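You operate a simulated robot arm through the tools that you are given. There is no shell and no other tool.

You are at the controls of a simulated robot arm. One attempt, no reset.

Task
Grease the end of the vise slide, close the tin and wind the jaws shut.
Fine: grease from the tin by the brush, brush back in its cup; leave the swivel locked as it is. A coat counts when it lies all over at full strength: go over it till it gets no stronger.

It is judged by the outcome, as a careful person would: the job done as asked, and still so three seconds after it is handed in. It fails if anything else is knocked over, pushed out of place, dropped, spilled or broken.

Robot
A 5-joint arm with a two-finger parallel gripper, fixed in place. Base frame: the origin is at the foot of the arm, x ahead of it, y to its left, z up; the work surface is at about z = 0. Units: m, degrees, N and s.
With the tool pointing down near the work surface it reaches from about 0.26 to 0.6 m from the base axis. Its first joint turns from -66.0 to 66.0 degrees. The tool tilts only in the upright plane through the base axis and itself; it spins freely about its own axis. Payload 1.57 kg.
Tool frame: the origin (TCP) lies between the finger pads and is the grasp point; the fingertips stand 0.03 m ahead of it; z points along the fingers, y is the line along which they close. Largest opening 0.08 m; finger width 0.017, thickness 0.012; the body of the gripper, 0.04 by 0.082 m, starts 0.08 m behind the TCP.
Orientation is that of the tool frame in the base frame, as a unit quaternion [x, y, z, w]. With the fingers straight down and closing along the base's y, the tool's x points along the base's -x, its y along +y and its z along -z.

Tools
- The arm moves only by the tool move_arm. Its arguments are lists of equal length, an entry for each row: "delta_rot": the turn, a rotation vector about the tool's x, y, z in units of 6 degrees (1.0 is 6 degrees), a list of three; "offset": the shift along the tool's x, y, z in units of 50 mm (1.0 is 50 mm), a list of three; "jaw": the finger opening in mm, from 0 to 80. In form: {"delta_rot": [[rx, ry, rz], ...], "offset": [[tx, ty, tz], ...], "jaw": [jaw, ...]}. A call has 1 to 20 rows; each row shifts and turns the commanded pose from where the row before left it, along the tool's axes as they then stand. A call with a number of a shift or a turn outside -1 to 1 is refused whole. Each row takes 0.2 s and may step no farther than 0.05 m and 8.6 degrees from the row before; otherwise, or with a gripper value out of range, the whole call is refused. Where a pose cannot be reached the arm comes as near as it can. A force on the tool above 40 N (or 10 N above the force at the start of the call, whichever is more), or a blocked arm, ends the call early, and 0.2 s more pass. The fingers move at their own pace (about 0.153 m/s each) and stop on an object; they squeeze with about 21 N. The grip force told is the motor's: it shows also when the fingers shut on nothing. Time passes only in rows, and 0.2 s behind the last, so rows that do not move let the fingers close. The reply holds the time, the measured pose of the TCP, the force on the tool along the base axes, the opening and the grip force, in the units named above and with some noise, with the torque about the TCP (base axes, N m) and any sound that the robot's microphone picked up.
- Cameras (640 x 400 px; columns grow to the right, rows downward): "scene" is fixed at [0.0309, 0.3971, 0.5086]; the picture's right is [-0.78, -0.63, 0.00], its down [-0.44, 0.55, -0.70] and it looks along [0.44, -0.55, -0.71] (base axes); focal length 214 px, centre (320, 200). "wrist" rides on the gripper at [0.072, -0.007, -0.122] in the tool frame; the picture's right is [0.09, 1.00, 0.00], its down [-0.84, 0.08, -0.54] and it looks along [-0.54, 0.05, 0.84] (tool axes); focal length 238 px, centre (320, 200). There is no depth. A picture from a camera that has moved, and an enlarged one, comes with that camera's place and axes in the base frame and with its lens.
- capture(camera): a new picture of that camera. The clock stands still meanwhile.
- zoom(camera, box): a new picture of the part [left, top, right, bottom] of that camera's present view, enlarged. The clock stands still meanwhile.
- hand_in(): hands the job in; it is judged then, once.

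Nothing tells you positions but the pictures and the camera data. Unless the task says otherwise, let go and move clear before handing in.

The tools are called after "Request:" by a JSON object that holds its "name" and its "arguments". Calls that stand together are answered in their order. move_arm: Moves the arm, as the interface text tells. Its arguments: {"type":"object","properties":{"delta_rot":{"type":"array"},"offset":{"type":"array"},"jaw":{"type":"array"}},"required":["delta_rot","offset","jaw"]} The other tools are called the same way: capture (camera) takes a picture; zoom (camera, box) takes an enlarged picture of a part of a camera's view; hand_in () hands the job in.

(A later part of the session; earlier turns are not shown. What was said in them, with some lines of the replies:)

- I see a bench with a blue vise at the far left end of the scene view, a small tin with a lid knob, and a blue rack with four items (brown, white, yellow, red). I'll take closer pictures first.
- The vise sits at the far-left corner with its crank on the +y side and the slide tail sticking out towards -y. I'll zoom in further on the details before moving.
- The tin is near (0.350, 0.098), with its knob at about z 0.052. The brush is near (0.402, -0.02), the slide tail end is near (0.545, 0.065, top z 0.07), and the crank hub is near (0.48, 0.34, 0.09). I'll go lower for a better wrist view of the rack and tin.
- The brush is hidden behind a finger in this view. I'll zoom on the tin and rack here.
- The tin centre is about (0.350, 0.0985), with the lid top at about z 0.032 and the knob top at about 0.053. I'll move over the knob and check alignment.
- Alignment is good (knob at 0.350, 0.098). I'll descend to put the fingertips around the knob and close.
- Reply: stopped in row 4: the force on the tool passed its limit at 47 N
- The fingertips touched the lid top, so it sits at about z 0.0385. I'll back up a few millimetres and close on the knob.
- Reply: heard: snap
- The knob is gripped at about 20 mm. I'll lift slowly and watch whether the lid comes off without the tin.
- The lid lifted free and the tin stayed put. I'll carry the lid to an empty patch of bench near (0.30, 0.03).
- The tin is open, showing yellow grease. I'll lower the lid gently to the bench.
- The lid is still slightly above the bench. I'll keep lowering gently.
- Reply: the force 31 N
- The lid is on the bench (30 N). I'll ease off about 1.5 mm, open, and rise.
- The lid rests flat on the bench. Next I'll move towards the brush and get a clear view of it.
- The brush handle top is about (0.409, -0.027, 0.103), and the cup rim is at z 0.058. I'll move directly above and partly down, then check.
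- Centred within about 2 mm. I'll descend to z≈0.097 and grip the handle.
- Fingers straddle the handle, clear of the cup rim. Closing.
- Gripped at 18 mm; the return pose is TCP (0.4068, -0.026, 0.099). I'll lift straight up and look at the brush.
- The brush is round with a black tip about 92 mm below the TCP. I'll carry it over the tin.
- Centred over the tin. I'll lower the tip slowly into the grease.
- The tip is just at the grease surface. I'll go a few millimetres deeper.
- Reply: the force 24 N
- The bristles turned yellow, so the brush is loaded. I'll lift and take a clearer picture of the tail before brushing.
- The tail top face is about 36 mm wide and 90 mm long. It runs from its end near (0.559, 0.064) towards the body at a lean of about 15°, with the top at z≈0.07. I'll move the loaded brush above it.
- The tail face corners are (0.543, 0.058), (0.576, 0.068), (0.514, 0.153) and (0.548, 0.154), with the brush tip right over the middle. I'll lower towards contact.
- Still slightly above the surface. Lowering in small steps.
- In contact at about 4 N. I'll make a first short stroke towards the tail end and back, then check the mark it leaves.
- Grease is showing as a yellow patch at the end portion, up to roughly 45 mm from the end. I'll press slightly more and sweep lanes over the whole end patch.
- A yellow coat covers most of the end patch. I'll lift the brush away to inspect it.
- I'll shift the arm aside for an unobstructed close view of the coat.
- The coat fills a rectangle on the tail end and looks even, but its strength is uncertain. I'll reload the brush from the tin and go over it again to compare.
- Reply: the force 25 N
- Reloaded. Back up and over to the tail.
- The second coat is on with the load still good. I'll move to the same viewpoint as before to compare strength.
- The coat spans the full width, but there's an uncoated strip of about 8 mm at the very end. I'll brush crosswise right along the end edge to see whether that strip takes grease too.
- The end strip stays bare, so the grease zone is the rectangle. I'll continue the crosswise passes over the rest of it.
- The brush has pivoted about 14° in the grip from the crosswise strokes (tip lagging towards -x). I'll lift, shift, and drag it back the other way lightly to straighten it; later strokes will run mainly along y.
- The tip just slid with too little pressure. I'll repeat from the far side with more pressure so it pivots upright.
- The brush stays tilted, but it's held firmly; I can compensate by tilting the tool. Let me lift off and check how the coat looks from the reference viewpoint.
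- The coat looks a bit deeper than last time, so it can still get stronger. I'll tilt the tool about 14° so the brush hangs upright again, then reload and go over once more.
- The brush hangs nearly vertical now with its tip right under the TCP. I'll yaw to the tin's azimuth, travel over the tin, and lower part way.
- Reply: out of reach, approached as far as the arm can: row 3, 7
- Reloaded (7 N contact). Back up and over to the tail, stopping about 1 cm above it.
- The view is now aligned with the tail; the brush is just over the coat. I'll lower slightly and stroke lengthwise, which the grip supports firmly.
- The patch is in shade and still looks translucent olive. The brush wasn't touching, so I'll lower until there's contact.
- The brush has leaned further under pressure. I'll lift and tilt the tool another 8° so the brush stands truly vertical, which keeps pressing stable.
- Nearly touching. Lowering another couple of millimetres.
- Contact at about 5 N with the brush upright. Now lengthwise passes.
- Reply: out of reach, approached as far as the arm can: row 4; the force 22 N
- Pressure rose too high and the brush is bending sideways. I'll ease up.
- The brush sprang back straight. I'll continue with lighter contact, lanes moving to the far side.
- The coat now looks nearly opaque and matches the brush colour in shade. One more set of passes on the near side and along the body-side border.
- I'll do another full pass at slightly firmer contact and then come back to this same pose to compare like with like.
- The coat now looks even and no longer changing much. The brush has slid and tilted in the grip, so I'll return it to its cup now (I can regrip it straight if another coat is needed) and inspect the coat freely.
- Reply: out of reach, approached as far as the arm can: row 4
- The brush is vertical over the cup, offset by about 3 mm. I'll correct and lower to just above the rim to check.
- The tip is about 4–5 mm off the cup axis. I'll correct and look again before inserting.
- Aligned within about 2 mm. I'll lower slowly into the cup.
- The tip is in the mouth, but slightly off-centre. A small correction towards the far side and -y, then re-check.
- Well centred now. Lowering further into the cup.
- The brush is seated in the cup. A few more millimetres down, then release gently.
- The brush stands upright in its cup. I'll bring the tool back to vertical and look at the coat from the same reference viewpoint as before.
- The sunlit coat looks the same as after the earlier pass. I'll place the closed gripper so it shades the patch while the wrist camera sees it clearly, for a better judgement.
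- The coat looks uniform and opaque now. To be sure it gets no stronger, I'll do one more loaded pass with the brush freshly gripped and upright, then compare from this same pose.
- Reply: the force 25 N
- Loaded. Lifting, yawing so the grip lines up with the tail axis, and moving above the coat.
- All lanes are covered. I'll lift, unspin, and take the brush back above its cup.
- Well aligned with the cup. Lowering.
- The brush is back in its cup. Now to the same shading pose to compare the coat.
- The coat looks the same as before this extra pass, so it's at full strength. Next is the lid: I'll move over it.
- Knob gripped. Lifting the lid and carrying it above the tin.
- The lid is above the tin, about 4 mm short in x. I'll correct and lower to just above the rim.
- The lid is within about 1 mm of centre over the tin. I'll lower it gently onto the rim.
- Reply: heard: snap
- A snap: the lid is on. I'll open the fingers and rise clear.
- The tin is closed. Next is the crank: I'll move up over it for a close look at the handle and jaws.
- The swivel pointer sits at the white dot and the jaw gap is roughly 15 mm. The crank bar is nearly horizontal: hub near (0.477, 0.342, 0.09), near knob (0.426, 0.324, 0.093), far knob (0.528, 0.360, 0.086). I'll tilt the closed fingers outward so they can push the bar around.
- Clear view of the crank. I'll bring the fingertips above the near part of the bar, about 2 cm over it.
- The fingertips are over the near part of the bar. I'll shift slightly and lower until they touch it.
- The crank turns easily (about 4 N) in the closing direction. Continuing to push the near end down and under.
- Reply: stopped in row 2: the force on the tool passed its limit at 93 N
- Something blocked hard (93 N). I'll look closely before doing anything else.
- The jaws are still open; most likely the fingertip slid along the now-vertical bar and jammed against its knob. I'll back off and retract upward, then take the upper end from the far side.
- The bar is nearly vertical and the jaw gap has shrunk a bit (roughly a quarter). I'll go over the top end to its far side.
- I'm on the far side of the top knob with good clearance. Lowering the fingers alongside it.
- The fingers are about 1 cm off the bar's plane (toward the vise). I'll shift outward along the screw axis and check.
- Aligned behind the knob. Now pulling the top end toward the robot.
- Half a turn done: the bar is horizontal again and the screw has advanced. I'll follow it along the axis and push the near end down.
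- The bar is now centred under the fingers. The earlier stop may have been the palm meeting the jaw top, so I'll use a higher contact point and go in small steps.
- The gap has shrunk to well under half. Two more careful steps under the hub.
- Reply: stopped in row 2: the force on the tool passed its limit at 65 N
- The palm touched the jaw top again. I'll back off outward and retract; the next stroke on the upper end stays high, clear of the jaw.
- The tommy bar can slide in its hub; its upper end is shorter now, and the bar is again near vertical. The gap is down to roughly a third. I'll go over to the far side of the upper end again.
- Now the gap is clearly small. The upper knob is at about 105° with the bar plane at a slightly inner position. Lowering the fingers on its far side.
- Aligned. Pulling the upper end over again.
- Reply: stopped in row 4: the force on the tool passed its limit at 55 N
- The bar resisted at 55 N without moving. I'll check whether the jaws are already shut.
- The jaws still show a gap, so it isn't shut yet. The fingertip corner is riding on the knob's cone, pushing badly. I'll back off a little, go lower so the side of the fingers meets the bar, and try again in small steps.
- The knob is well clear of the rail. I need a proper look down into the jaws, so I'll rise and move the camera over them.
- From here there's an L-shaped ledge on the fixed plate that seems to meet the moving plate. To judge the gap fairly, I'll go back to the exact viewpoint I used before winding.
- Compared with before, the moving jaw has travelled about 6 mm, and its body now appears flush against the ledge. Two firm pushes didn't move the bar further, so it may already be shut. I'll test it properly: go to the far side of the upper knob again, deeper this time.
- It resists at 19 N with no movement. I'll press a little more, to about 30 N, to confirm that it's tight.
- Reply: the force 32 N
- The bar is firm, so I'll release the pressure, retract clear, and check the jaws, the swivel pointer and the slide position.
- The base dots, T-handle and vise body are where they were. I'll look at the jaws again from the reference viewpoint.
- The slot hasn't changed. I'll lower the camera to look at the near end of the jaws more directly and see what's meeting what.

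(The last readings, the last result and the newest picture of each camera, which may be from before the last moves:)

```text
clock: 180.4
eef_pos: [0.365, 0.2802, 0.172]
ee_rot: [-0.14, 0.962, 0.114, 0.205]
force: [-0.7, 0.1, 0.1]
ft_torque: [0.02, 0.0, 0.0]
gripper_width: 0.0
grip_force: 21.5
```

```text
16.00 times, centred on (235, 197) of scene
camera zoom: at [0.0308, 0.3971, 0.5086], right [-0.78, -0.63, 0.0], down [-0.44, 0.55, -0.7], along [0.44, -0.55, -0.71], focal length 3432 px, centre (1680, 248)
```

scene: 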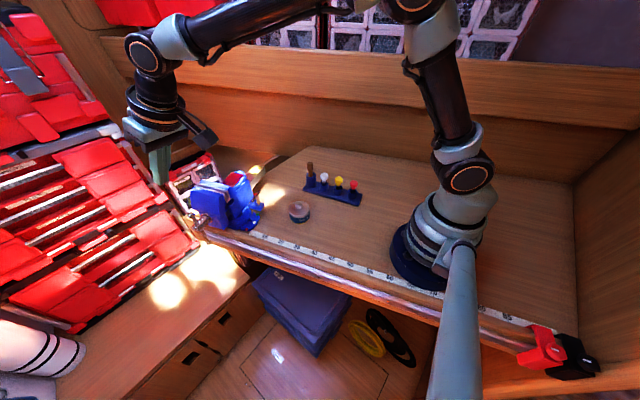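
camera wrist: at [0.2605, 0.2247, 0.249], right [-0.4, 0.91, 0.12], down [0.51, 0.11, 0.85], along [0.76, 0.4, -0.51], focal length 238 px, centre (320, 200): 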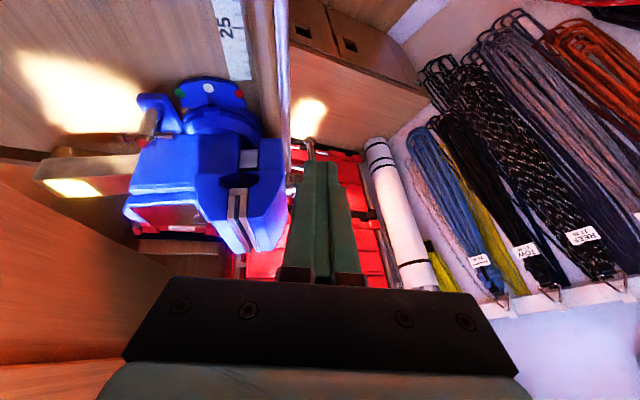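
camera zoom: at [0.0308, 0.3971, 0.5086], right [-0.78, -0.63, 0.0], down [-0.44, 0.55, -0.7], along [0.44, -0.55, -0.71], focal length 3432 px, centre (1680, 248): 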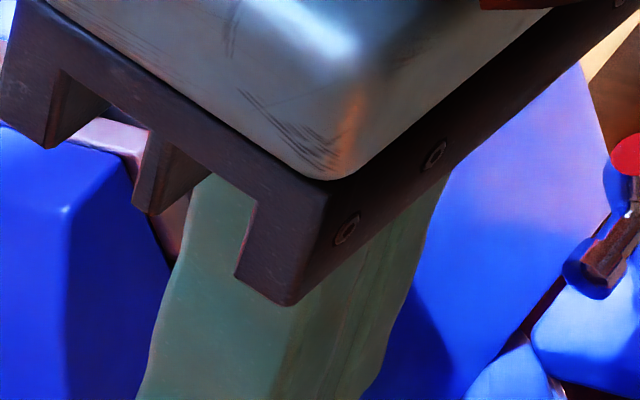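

The pointer is still at the white dot. I'll tilt the camera flatter for a near-horizontal look at the near end of the jaws.

Request:
{"name": "move_arm", "arguments": {"delta_rot": [[0, -0.834, 0], [0, -0.834, 0], [0, -0.834, 0], [0, -0.834, 0], [0, 0, 0]], "offset": [[0, 0, 0], [0, 0, 0], [0, 0, 0], [0, 0, 0], [0, 0, 0]], "jaw": [0, 0, 0, 0, 0]}}

Request:
{"name": "capture", "arguments": {"camera": "wrist"}}

Request:
{"name": "zoom", "arguments": {"camera": "wrist", "box": [180, 120, 300, 240]}}

```text
clock: 181.6
eef_pos: [0.3662, 0.2823, 0.1718]
ee_rot: [-0.138, 0.91, 0.189, 0.341]
force: [-0.3, 0.7, 0.1]
ft_torque: [0.04, -0.01, 0.02]
gripper_width: 0.0
grip_force: 20.9
out of reach, approached as far as the arm can: row 1, 3
```

```text
taken
camera wrist: at [0.2463, 0.2145, 0.2069], right [-0.44, 0.88, 0.19], down [0.27, -0.07, 0.96], along [0.85, 0.48, -0.21], focal length 238 px, centre (320, 200)
```

wrist: 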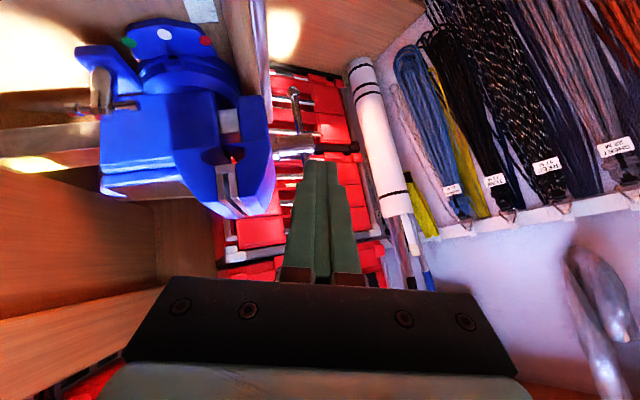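

```text
3.33 times, centred on (240, 180) of wrist
camera zoom: at [0.2463, 0.2145, 0.2069], right [-0.44, 0.88, 0.19], down [0.27, -0.07, 0.96], along [0.85, 0.48, -0.21], focal length 794 px, centre (587, 267)
```

zoom: 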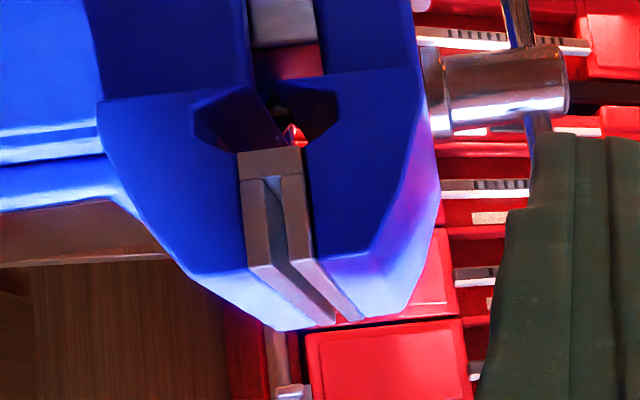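

Request:
{"name": "zoom", "arguments": {"camera": "wrist", "box": [210, 150, 260, 220]}}

Request:
{"name": "zoom", "arguments": {"camera": "wrist", "box": [220, 155, 246, 185]}}

```text
5.71 times, centred on (235, 185) of wrist
camera zoom: at [0.2463, 0.2145, 0.2069], right [-0.44, 0.88, 0.19], down [0.27, -0.07, 0.96], along [0.85, 0.48, -0.21], focal length 1362 px, centre (806, 286)
```

zoom: 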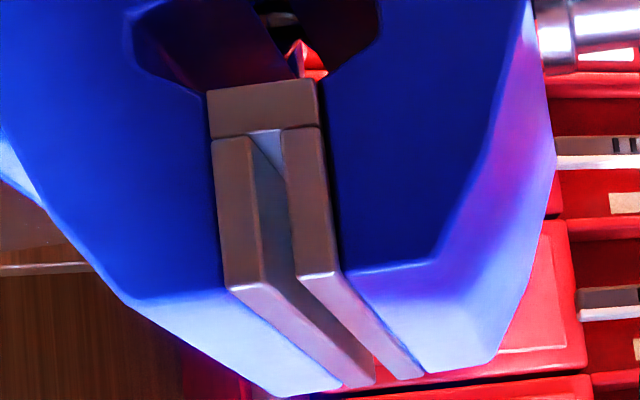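

```text
13.33 times, centred on (233, 170) of wrist
camera zoom: at [0.2463, 0.2145, 0.2069], right [-0.44, 0.88, 0.19], down [0.27, -0.07, 0.96], along [0.85, 0.48, -0.21], focal length 3178 px, centre (1480, 600)
```

zoom: 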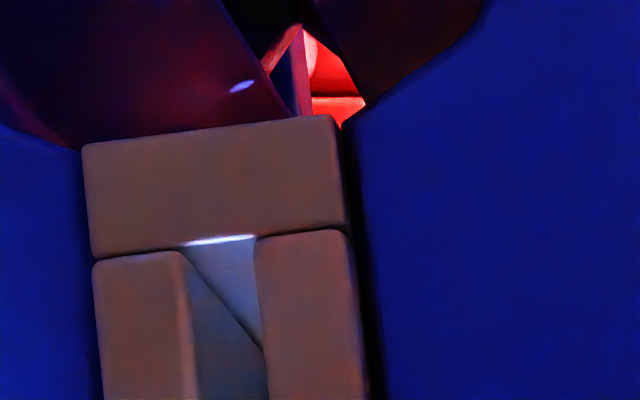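

The moving jaw's body now sits flush against the end of the fixed ledge. To be certain that this is the stop, I'll test once more on the longer lower end with a flatter tool, gently.

Request:
{"name": "move_arm", "arguments": {"delta_rot": [[0, 0, 0], [0, 0, 0], [0, 0, 0], [0, 0, 0]], "offset": [[0.1845, -0.05, 0.654], [0.1845, -0.05, 0.654], [0.1845, -0.05, 0.654], [0, 0, 0]], "jaw": [0, 0, 0, 0]}}

Request:
{"name": "capture", "arguments": {"camera": "wrist"}}

Request:
{"name": "zoom", "arguments": {"camera": "scene", "box": [165, 175, 265, 245]}}

```text
clock: 182.6
eef_pos: [0.4055, 0.3134, 0.0836]
ee_rot: [-0.138, 0.91, 0.19, 0.34]
force: [-0.4, 0.5, 0.4]
ft_torque: [0.0, 0.05, 0.02]
gripper_width: 0.0
grip_force: 20.7
```

```text
taken
camera wrist: at [0.2856, 0.2461, 0.1182], right [-0.45, 0.87, 0.19], down [0.27, -0.07, 0.96], along [0.85, 0.48, -0.21], focal length 238 px, centre (320, 200)
```

wrist: 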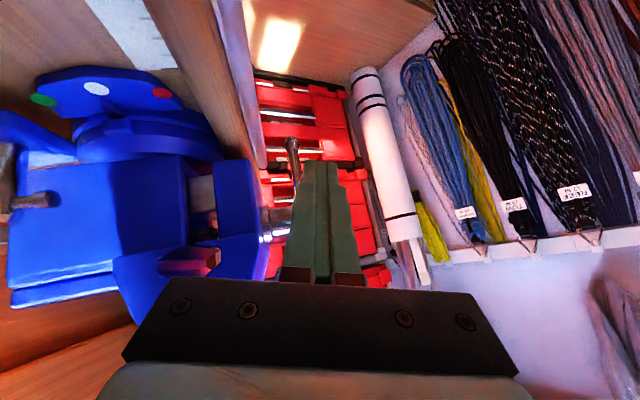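

```text
5.71 times, centred on (215, 210) of scene
camera zoom: at [0.0309, 0.3971, 0.5086], right [-0.78, -0.63, 0.0], down [-0.44, 0.55, -0.7], along [0.44, -0.55, -0.71], focal length 1226 px, centre (920, 143)
```

zoom: 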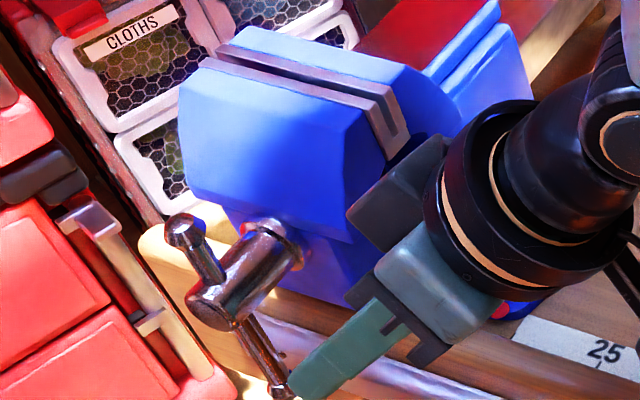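

Request:
{"name": "move_arm", "arguments": {"delta_rot": [[0, 0, 0], [0, 0, 0]], "offset": [[0.0899, -0.2173, 0.4162], [0, 0, 0]], "jaw": [0, 0]}}

Request:
{"name": "zoom", "arguments": {"camera": "wrist", "box": [230, 110, 390, 240]}}

Request:
{"name": "zoom", "arguments": {"camera": "scene", "box": [165, 185, 265, 255]}}

```text
clock: 183.2
eef_pos: [0.4159, 0.3135, 0.0629]
ee_rot: [-0.136, 0.911, 0.186, 0.343]
force: [0.0, -0.3, 0.6]
ft_torque: [0.0, -0.01, -0.01]
gripper_width: 0.0
grip_force: 21.1
```

```text
3.08 times, centred on (310, 175) of wrist
camera zoom: at [0.2961, 0.2458, 0.0979], right [-0.44, 0.88, 0.18], down [0.27, -0.06, 0.96], along [0.86, 0.47, -0.21], focal length 733 px, centre (351, 277)
```

zoom: 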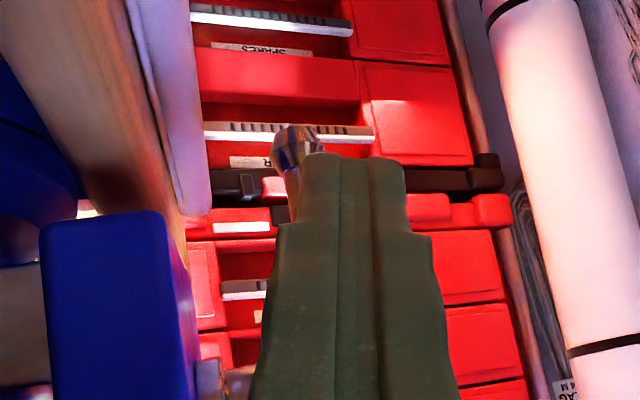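

```text
5.71 times, centred on (215, 220) of scene
camera zoom: at [0.0309, 0.3971, 0.5086], right [-0.78, -0.63, 0.0], down [-0.44, 0.55, -0.7], along [0.44, -0.55, -0.71], focal length 1226 px, centre (920, 86)
```

zoom: 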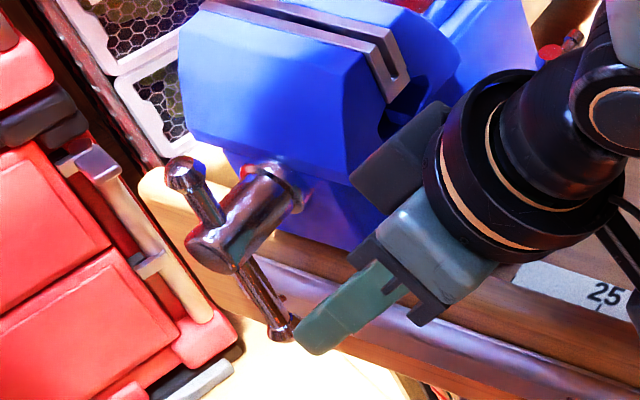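

Request:
{"name": "move_arm", "arguments": {"delta_rot": [[0, 0, 0], [0, 0, 0]], "offset": [[-0.128, -0.1807, 0.0952], [0, 0, 0]], "jaw": [0, 0]}}

Request:
{"name": "zoom", "arguments": {"camera": "wrist", "box": [230, 110, 390, 240]}}

Request:
{"name": "zoom", "arguments": {"camera": "scene", "box": [180, 205, 240, 245]}}

```text
clock: 183.8
eef_pos: [0.4274, 0.3053, 0.0615]
ee_rot: [-0.133, 0.911, 0.179, 0.346]
force: [-0.3, -0.2, 0.3]
ft_torque: [0.0, -0.02, 0.01]
gripper_width: 0.0
grip_force: 21.5
```

```text
3.08 times, centred on (310, 175) of wrist
camera zoom: at [0.3065, 0.2411, 0.0969], right [-0.43, 0.89, 0.17], down [0.26, -0.06, 0.96], along [0.86, 0.46, -0.21], focal length 733 px, centre (351, 277)
```

zoom: 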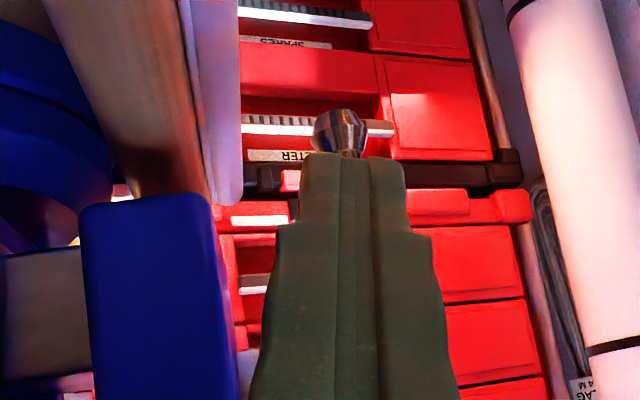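

```text
10.00 times, centred on (210, 225) of scene
camera zoom: at [0.0309, 0.3971, 0.5086], right [-0.78, -0.63, 0.0], down [-0.44, 0.55, -0.7], along [0.44, -0.55, -0.71], focal length 2145 px, centre (1420, -50)
```

zoom: 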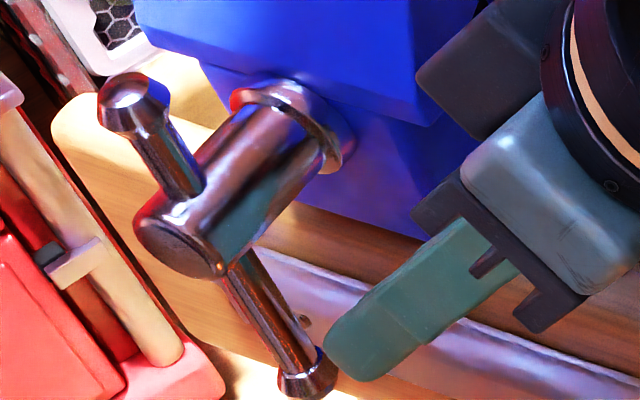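

Very clear now: the fingertips are beside the lower end of the bar. Pushing it gently in the closing direction.

Request:
{"name": "move_arm", "arguments": {"delta_rot": [[0, 0, 0], [0, 0, 0], [0, 0, 0]], "offset": [[-0.0556, -0.0013, 0.0577], [-0.0556, -0.0013, 0.0577], [0, 0, 0]], "jaw": [0, 0, 0]}}

Request:
{"name": "zoom", "arguments": {"camera": "scene", "box": [180, 205, 240, 245]}}

```text
clock: 184.6
eef_pos: [0.4374, 0.3103, 0.0611]
ee_rot: [-0.132, 0.911, 0.177, 0.347]
force: [0.3, 0.6, 0.0]
ft_torque: [0.01, -0.03, 0.02]
gripper_width: 0.0
grip_force: 21.3
```

```text
10.00 times, centred on (210, 225) of scene
camera zoom: at [0.0309, 0.3971, 0.5086], right [-0.78, -0.63, 0.0], down [-0.44, 0.55, -0.7], along [0.44, -0.55, -0.71], focal length 2145 px, centre (1420, -50)
```

zoom: 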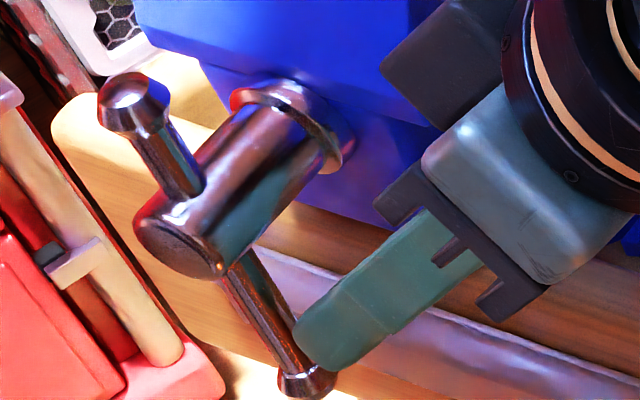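

Request:
{"name": "move_arm", "arguments": {"delta_rot": [[0, 0, 0], [0, 0, 0], [0, 0, 0]], "offset": [[-0.0556, -0.0013, 0.0577], [-0.0417, -0.001, 0.0433], [0, 0, 0]], "jaw": [0, 0, 0]}}

Request:
{"name": "zoom", "arguments": {"camera": "scene", "box": [180, 205, 240, 245]}}

```text
clock: 185.4
eef_pos: [0.4435, 0.3109, 0.0597]
ee_rot: [-0.131, 0.913, 0.174, 0.345]
force: [-21.0, -11.3, 10.9]
ft_torque: [0.08, 0.17, 0.15]
gripper_width: 0.0001
grip_force: 21.1
```

```text
10.00 times, centred on (210, 225) of scene
camera zoom: at [0.0308, 0.3971, 0.5087], right [-0.78, -0.63, 0.0], down [-0.44, 0.55, -0.7], along [0.44, -0.55, -0.71], focal length 2145 px, centre (1420, -50)
```

zoom: 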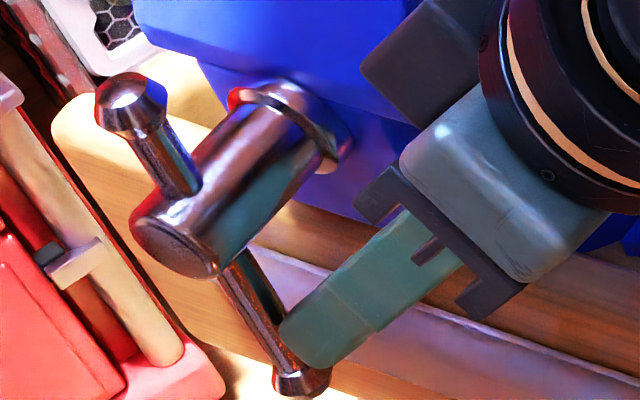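

It holds firm at 26 N (about ten times the free turning torque) with no further travel, so the jaws are wound shut to the stop. I'll back away clear.

Request:
{"name": "move_arm", "arguments": {"delta_rot": [[0, 0, 0], [0, 0, 0], [0, 0, 0], [0, 0, 0], [0, 0, 0], [0, 0, 0]], "offset": [[0.2085, 0.005, -0.2162], [0.417, 0.01, -0.4325], [-0.572, 0.116, -0.5496], [-0.572, 0.116, -0.5496], [-0.572, 0.116, -0.5496], [0, 0, 0]], "jaw": [0, 0, 0, 0, 0, 0]}}

Request:
{"name": "capture", "arguments": {"camera": "wrist"}}

Request:
{"name": "zoom", "arguments": {"camera": "scene", "box": [165, 175, 265, 245]}}

```text
clock: 186.8
eef_pos: [0.4096, 0.2862, 0.1825]
ee_rot: [-0.13, 0.912, 0.175, 0.348]
force: [-0.8, 1.2, 0.2]
ft_torque: [0.03, -0.02, 0.0]
gripper_width: 0.0
grip_force: 20.8
```

```text
taken
camera wrist: at [0.2892, 0.2225, 0.2174], right [-0.43, 0.89, 0.17], down [0.26, -0.06, 0.96], along [0.87, 0.45, -0.21], focal length 238 px, centre (320, 200)
```

wrist: 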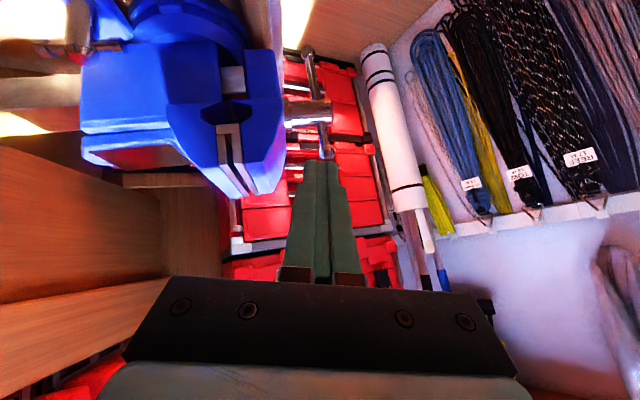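

```text
5.71 times, centred on (215, 210) of scene
camera zoom: at [0.0309, 0.3971, 0.5086], right [-0.78, -0.63, 0.0], down [-0.44, 0.55, -0.7], along [0.44, -0.55, -0.71], focal length 1226 px, centre (920, 143)
```

zoom: 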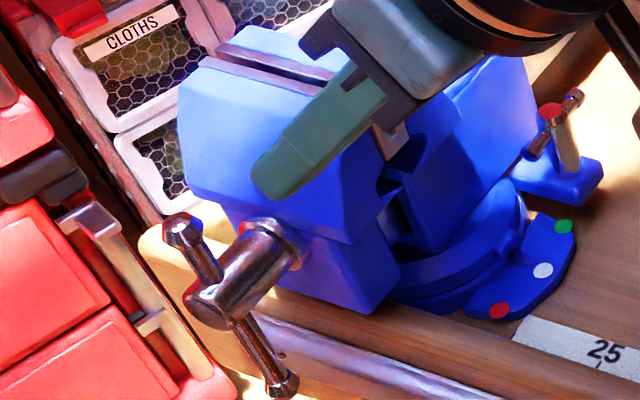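

Clear. Now I'll raise the arm, bring the tool back upright, and move to a spot where I can check the whole bench.

Request:
{"name": "move_arm", "arguments": {"delta_rot": [[0, 0, 0], [0, 0, 0], [0, 0.9, 0], [0, 0.9, 0], [0, 0.9, 0], [0, 0.9, 0], [0, 0.9, 0], [0, 0.9, 0], [0, 0.9, 0], [0, 0.9, 0], [0, 0, 0]], "offset": [[-0.572, 0.116, -0.5496], [-0.3, 0.0, -0.7], [0, 0, 0], [0, 0, 0], [0, 0, 0], [0, 0, 0], [0, 0, 0], [0, 0, 0], [0, 0, 0], [0, 0, 0], [0, 0, 0]], "jaw": [0, 0, 0, 0, 0, 0, 0, 0, 0, 0, 0]}}

Request:
{"name": "capture", "arguments": {"camera": "scene"}}

Request:
{"name": "capture", "arguments": {"camera": "wrist"}}

```text
clock: 189.2
eef_pos: [0.4023, 0.2702, 0.2573]
ee_rot: [-0.15, 0.988, 0.017, 0.036]
force: [-0.4, -0.4, 0.2]
ft_torque: [0.0, 0.01, 0.01]
gripper_width: 0.0
grip_force: 21.2
out of reach, approached as far as the arm can: row 4, 6, 8, 10
```

```text
taken
```

scene: 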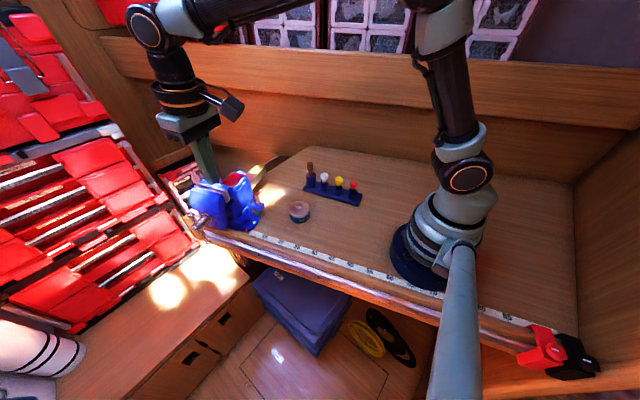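

```text
taken
camera wrist: at [0.3278, 0.2387, 0.3733], right [-0.38, 0.92, 0.02], down [0.74, 0.3, 0.61], along [0.55, 0.24, -0.8], focal length 238 px, centre (320, 200)
```

wrist: 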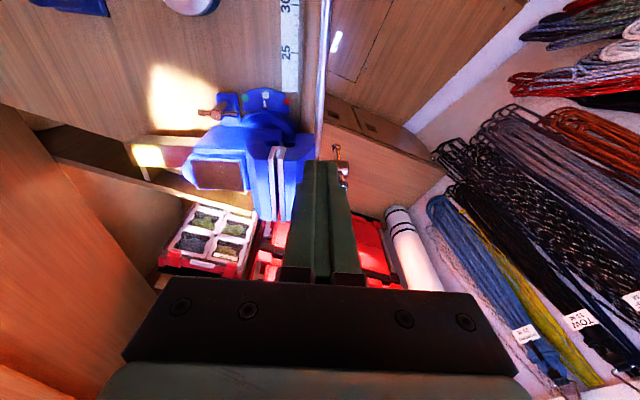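

Request:
{"name": "zoom", "arguments": {"camera": "wrist", "box": [120, 80, 360, 240]}}

Request:
{"name": "zoom", "arguments": {"camera": "scene", "box": [250, 140, 390, 240]}}

Request:
{"name": "zoom", "arguments": {"camera": "wrist", "box": [240, 130, 310, 230]}}

```text
2.50 times, centred on (240, 160) of wrist
camera zoom: at [0.3278, 0.2387, 0.3733], right [-0.38, 0.92, 0.02], down [0.74, 0.3, 0.61], along [0.55, 0.24, -0.8], focal length 596 px, centre (520, 300)
```

zoom: 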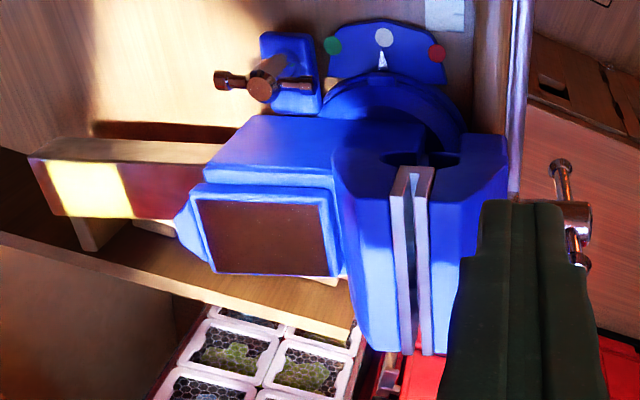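

```text
4.00 times, centred on (320, 190) of scene
camera zoom: at [0.0309, 0.3971, 0.5086], right [-0.78, -0.63, 0.0], down [-0.44, 0.55, -0.7], along [0.44, -0.55, -0.71], focal length 858 px, centre (320, 240)
```

zoom: 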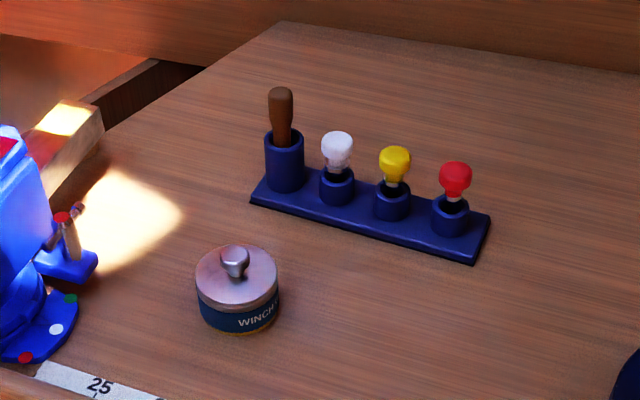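

```text
4.00 times, centred on (275, 180) of wrist
camera zoom: at [0.3278, 0.2387, 0.3733], right [-0.38, 0.92, 0.02], down [0.74, 0.3, 0.61], along [0.55, 0.24, -0.8], focal length 953 px, centre (500, 280)
```

zoom: 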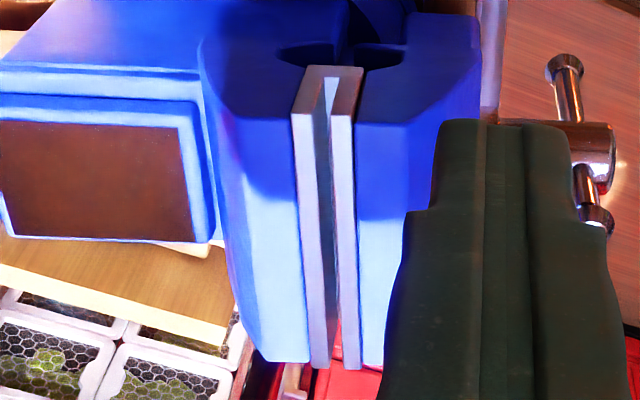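

Brush, tin, rack and swivel pointer all look right. I'll take one last close look at the coat, going over high above the vise.

Request:
{"name": "move_arm", "arguments": {"delta_rot": [[0, 0.6, 0], [0, 0, 0], [0, 0, 0], [0, 0, 0], [0, 0, 0], [0, 0, 0], [0, 0, 0]], "offset": [[0, 0, 0], [-0.485, -0.8, 0], [-0.485, -0.8, 0], [-0.485, -0.8, 0], [-0.485, -0.8, 0], [-0.485, -0.8, 0], [0, 0, 0]], "jaw": [0, 0, 0, 0, 0, 0, 0]}}

Request:
{"name": "capture", "arguments": {"camera": "wrist"}}

```text
clock: 190.8
eef_pos: [0.5654, 0.1125, 0.252]
ee_rot: [-0.151, 0.989, 0.0, 0.006]
force: [-0.9, -0.6, -0.1]
ft_torque: [0.0, -0.02, 0.0]
gripper_width: 0.0003
grip_force: 21.2
out of reach, approached as far as the arm can: row 6
```

```text
taken
camera wrist: at [0.498, 0.086, 0.3723], right [-0.38, 0.92, 0.0], down [0.77, 0.32, 0.55], along [0.51, 0.21, -0.83], focal length 238 px, centre (320, 200)
```

wrist: 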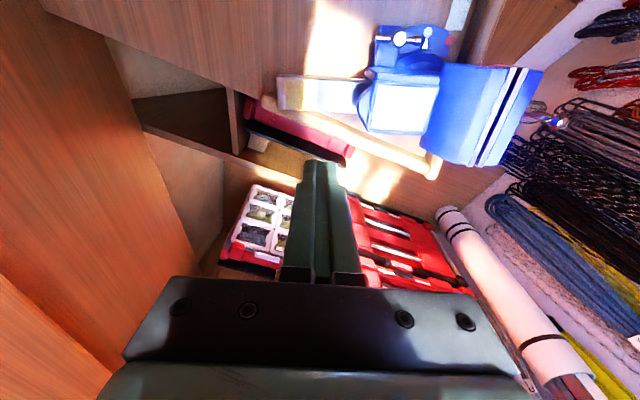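

Lowering for a closer look, still well above the tail.

Request:
{"name": "move_arm", "arguments": {"delta_rot": [[0, 0, 0], [0, 0, 0], [0, 0, 0]], "offset": [[0, 0, 0.9], [0, 0, 0.8], [0, 0, 0]], "jaw": [0, 0, 0]}}

Request:
{"name": "zoom", "arguments": {"camera": "wrist", "box": [200, 30, 400, 160]}}

Request:
{"name": "zoom", "arguments": {"camera": "scene", "box": [250, 158, 280, 180]}}

```text
clock: 191.6
eef_pos: [0.5691, 0.1132, 0.1667]
ee_rot: [-0.149, 0.989, 0.0, 0.006]
force: [0.0, 0.2, 0.1]
ft_torque: [0.01, -0.01, 0.0]
gripper_width: 0.0
grip_force: 20.7
```

```text
3.08 times, centred on (300, 95) of wrist
camera zoom: at [0.5009, 0.0861, 0.289], right [-0.38, 0.92, 0.0], down [0.77, 0.32, 0.55], along [0.51, 0.21, -0.83], focal length 733 px, centre (382, 523)
```

zoom: 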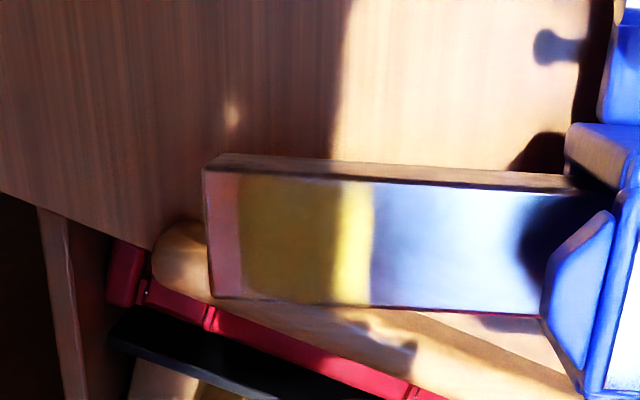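

```text
16.00 times, centred on (265, 169) of scene
camera zoom: at [0.0309, 0.3971, 0.5086], right [-0.78, -0.63, 0.0], down [-0.44, 0.55, -0.7], along [0.44, -0.55, -0.71], focal length 3432 px, centre (1200, 696)
```

zoom: 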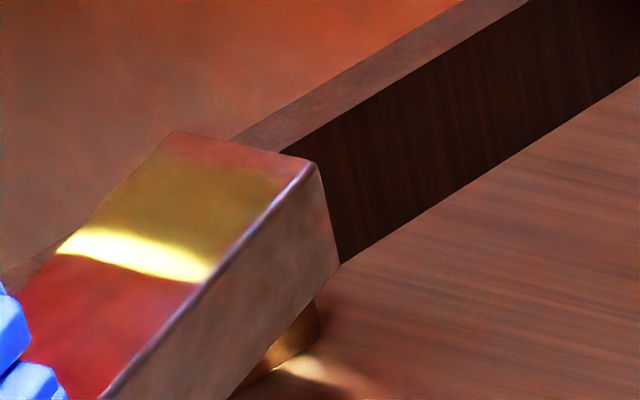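

Request:
{"name": "zoom", "arguments": {"camera": "wrist", "box": [262, 78, 326, 132]}}

Request:
{"name": "zoom", "arguments": {"camera": "scene", "box": [251, 162, 271, 176]}}

```text
7.41 times, centred on (294, 105) of wrist
camera zoom: at [0.5009, 0.0861, 0.289], right [-0.38, 0.92, 0.0], down [0.77, 0.32, 0.55], along [0.51, 0.21, -0.83], focal length 1766 px, centre (513, 904)
```

zoom: 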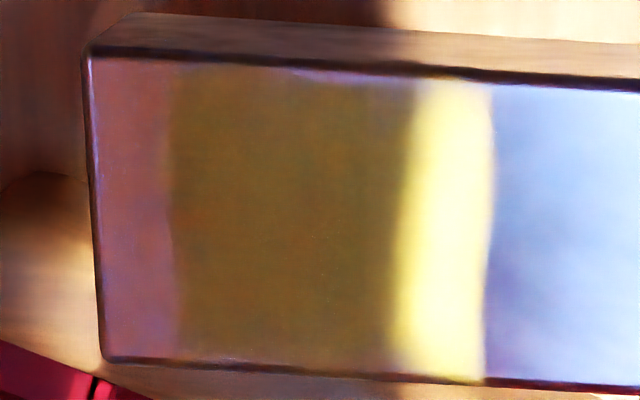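

```text
16.00 times, centred on (261, 169) of scene
camera zoom: at [0.0309, 0.3971, 0.5086], right [-0.78, -0.63, 0.0], down [-0.44, 0.55, -0.7], along [0.44, -0.55, -0.71], focal length 3432 px, centre (1264, 696)
```

zoom: 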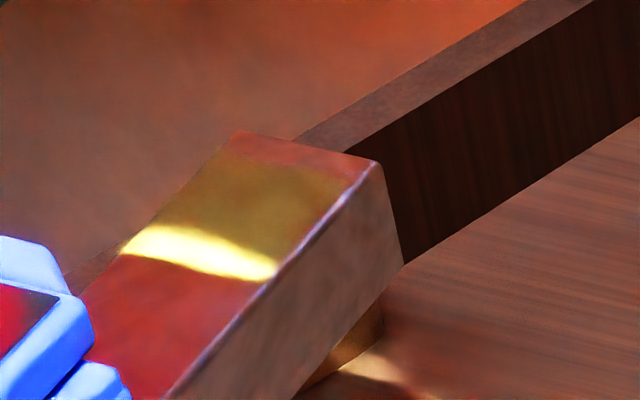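

The coat is even across the whole patch, and the slide has moved out about 5 mm with the jaws. I'll raise the arm to a clear resting pose and take a final look.

Request:
{"name": "move_arm", "arguments": {"delta_rot": [[0, 0, 0], [0, 0, 0], [0, 0, 0], [0, 0, 0], [0, 0, 0], [0, 0, 0], [0, 0, 0], [0, 0, 0]], "offset": [[0, 0, -0.9], [0, 0, -0.9], [0.3, 0, -0.8], [0.7, 0, -0.5], [0.9, 0, 0], [0.9, 0, 0], [0, 0, 0], [0, 0, 0]], "jaw": [0, 0, 0, 20, 40, 60, 60, 60]}}

Request:
{"name": "capture", "arguments": {"camera": "scene"}}

Request:
{"name": "capture", "arguments": {"camera": "wrist"}}

Request:
{"name": "zoom", "arguments": {"camera": "scene", "box": [175, 150, 375, 245]}}

```text
clock: 193.4
eef_pos: [0.4336, 0.0697, 0.3175]
ee_rot: [-0.15, 0.989, -0.001, 0.005]
force: [0.4, 0.2, 0.0]
ft_torque: [0.01, 0.02, -0.02]
gripper_width: 0.0599
grip_force: 0.1
```

```text
taken
```

scene: 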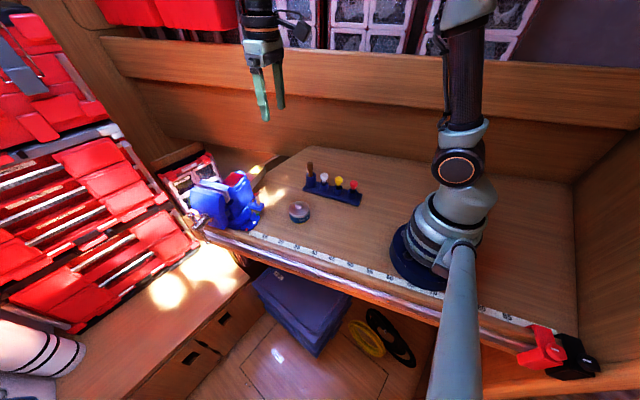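

```text
taken
camera wrist: at [0.3648, 0.042, 0.4388], right [-0.38, 0.92, 0.0], down [0.77, 0.32, 0.55], along [0.51, 0.21, -0.83], focal length 238 px, centre (320, 200)
```

wrist: 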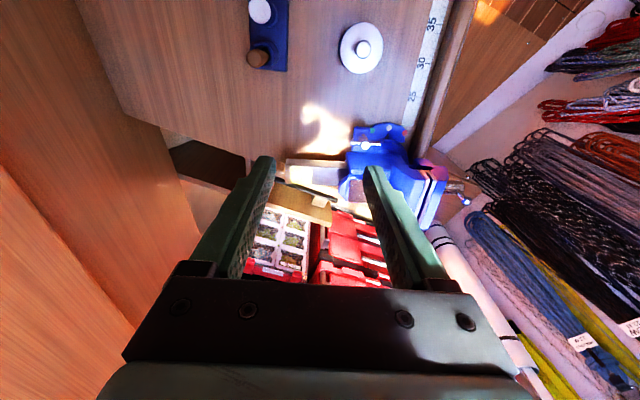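

```text
3.20 times, centred on (275, 198) of scene
camera zoom: at [0.0308, 0.3971, 0.5086], right [-0.78, -0.63, 0.0], down [-0.44, 0.55, -0.7], along [0.44, -0.55, -0.71], focal length 686 px, centre (464, 208)
```

zoom: 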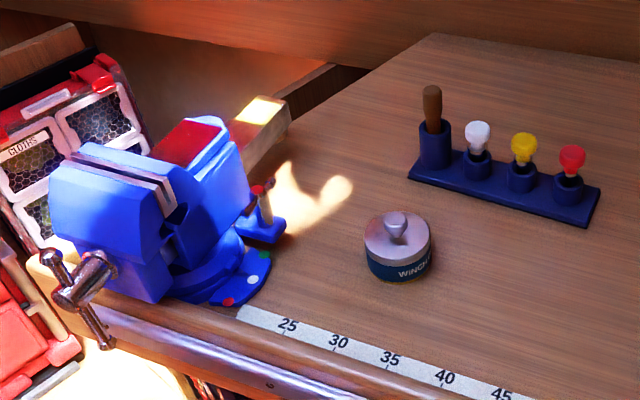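

Request:
{"name": "zoom", "arguments": {"camera": "scene", "box": [175, 170, 275, 240]}}

Request:
{"name": "zoom", "arguments": {"camera": "scene", "box": [205, 180, 245, 210]}}

```text
5.71 times, centred on (225, 205) of scene
camera zoom: at [0.0308, 0.3971, 0.5086], right [-0.78, -0.63, 0.0], down [-0.44, 0.55, -0.7], along [0.44, -0.55, -0.71], focal length 1226 px, centre (863, 171)
```

zoom: 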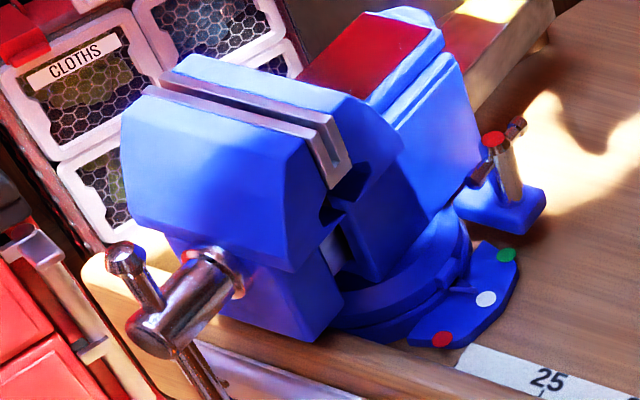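

```text
13.33 times, centred on (225, 195) of scene
camera zoom: at [0.0308, 0.3971, 0.5086], right [-0.78, -0.63, 0.0], down [-0.44, 0.55, -0.7], along [0.44, -0.55, -0.71], focal length 2860 px, centre (1587, 267)
```

zoom: 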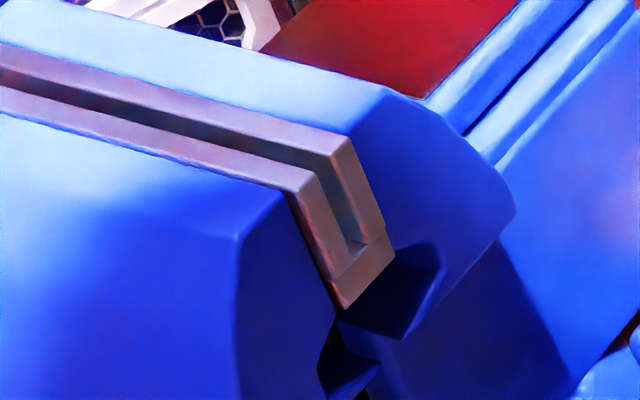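

Everything looks right. The coat is even and at full strength, the brush is upright in its cup, and the tin lid snapped on. The jaws are wound hard against their stop, though a slot of about 5 mm still shows between the jaw plates. The swivel pointer is still at the white dot, nothing else has moved, and the arm is clear. Handing in.

Request:
{"name": "hand_in", "arguments": {}}

```text
The job is handed in.
```

I've handed the job in. All three parts are done as far as I can see, with one doubt about the jaws.

- **Grease:** the patch on the end of the slide top is coated evenly. An extra freshly loaded pass made it no stronger. The last 8 mm or so at the tip took no grease however I brushed it, so I took it to be outside the patch. The brush is back upright in its cup.
- **Tin:** the lid is back on, and I heard it snap.
- **Jaws:** I wound the crank about three quarters of a turn, until it would go no further. It stayed put under pushes of about 26 to 65 N, although it had turned freely at about 4 N. The jaw and slide moved about 5 mm.
- **Doubt about "shut":** a slot of about 5 mm still shows between the two jaw plates. The moving jaw looks flush against a ledge on the fixed jaw, so I took that as fully closed. If the plates are meant to touch, the jaws aren't shut.
- **Bumps:** while I was turning the crank, the arm was stopped three times at 55 to 93 N, probably by touching the vise or the crank bar. Nothing looked moved afterwards.
- **Everything else:** the swivel lock is untouched and the pointer is still on the white dot. The other tools look as they were, and the arm is clear.
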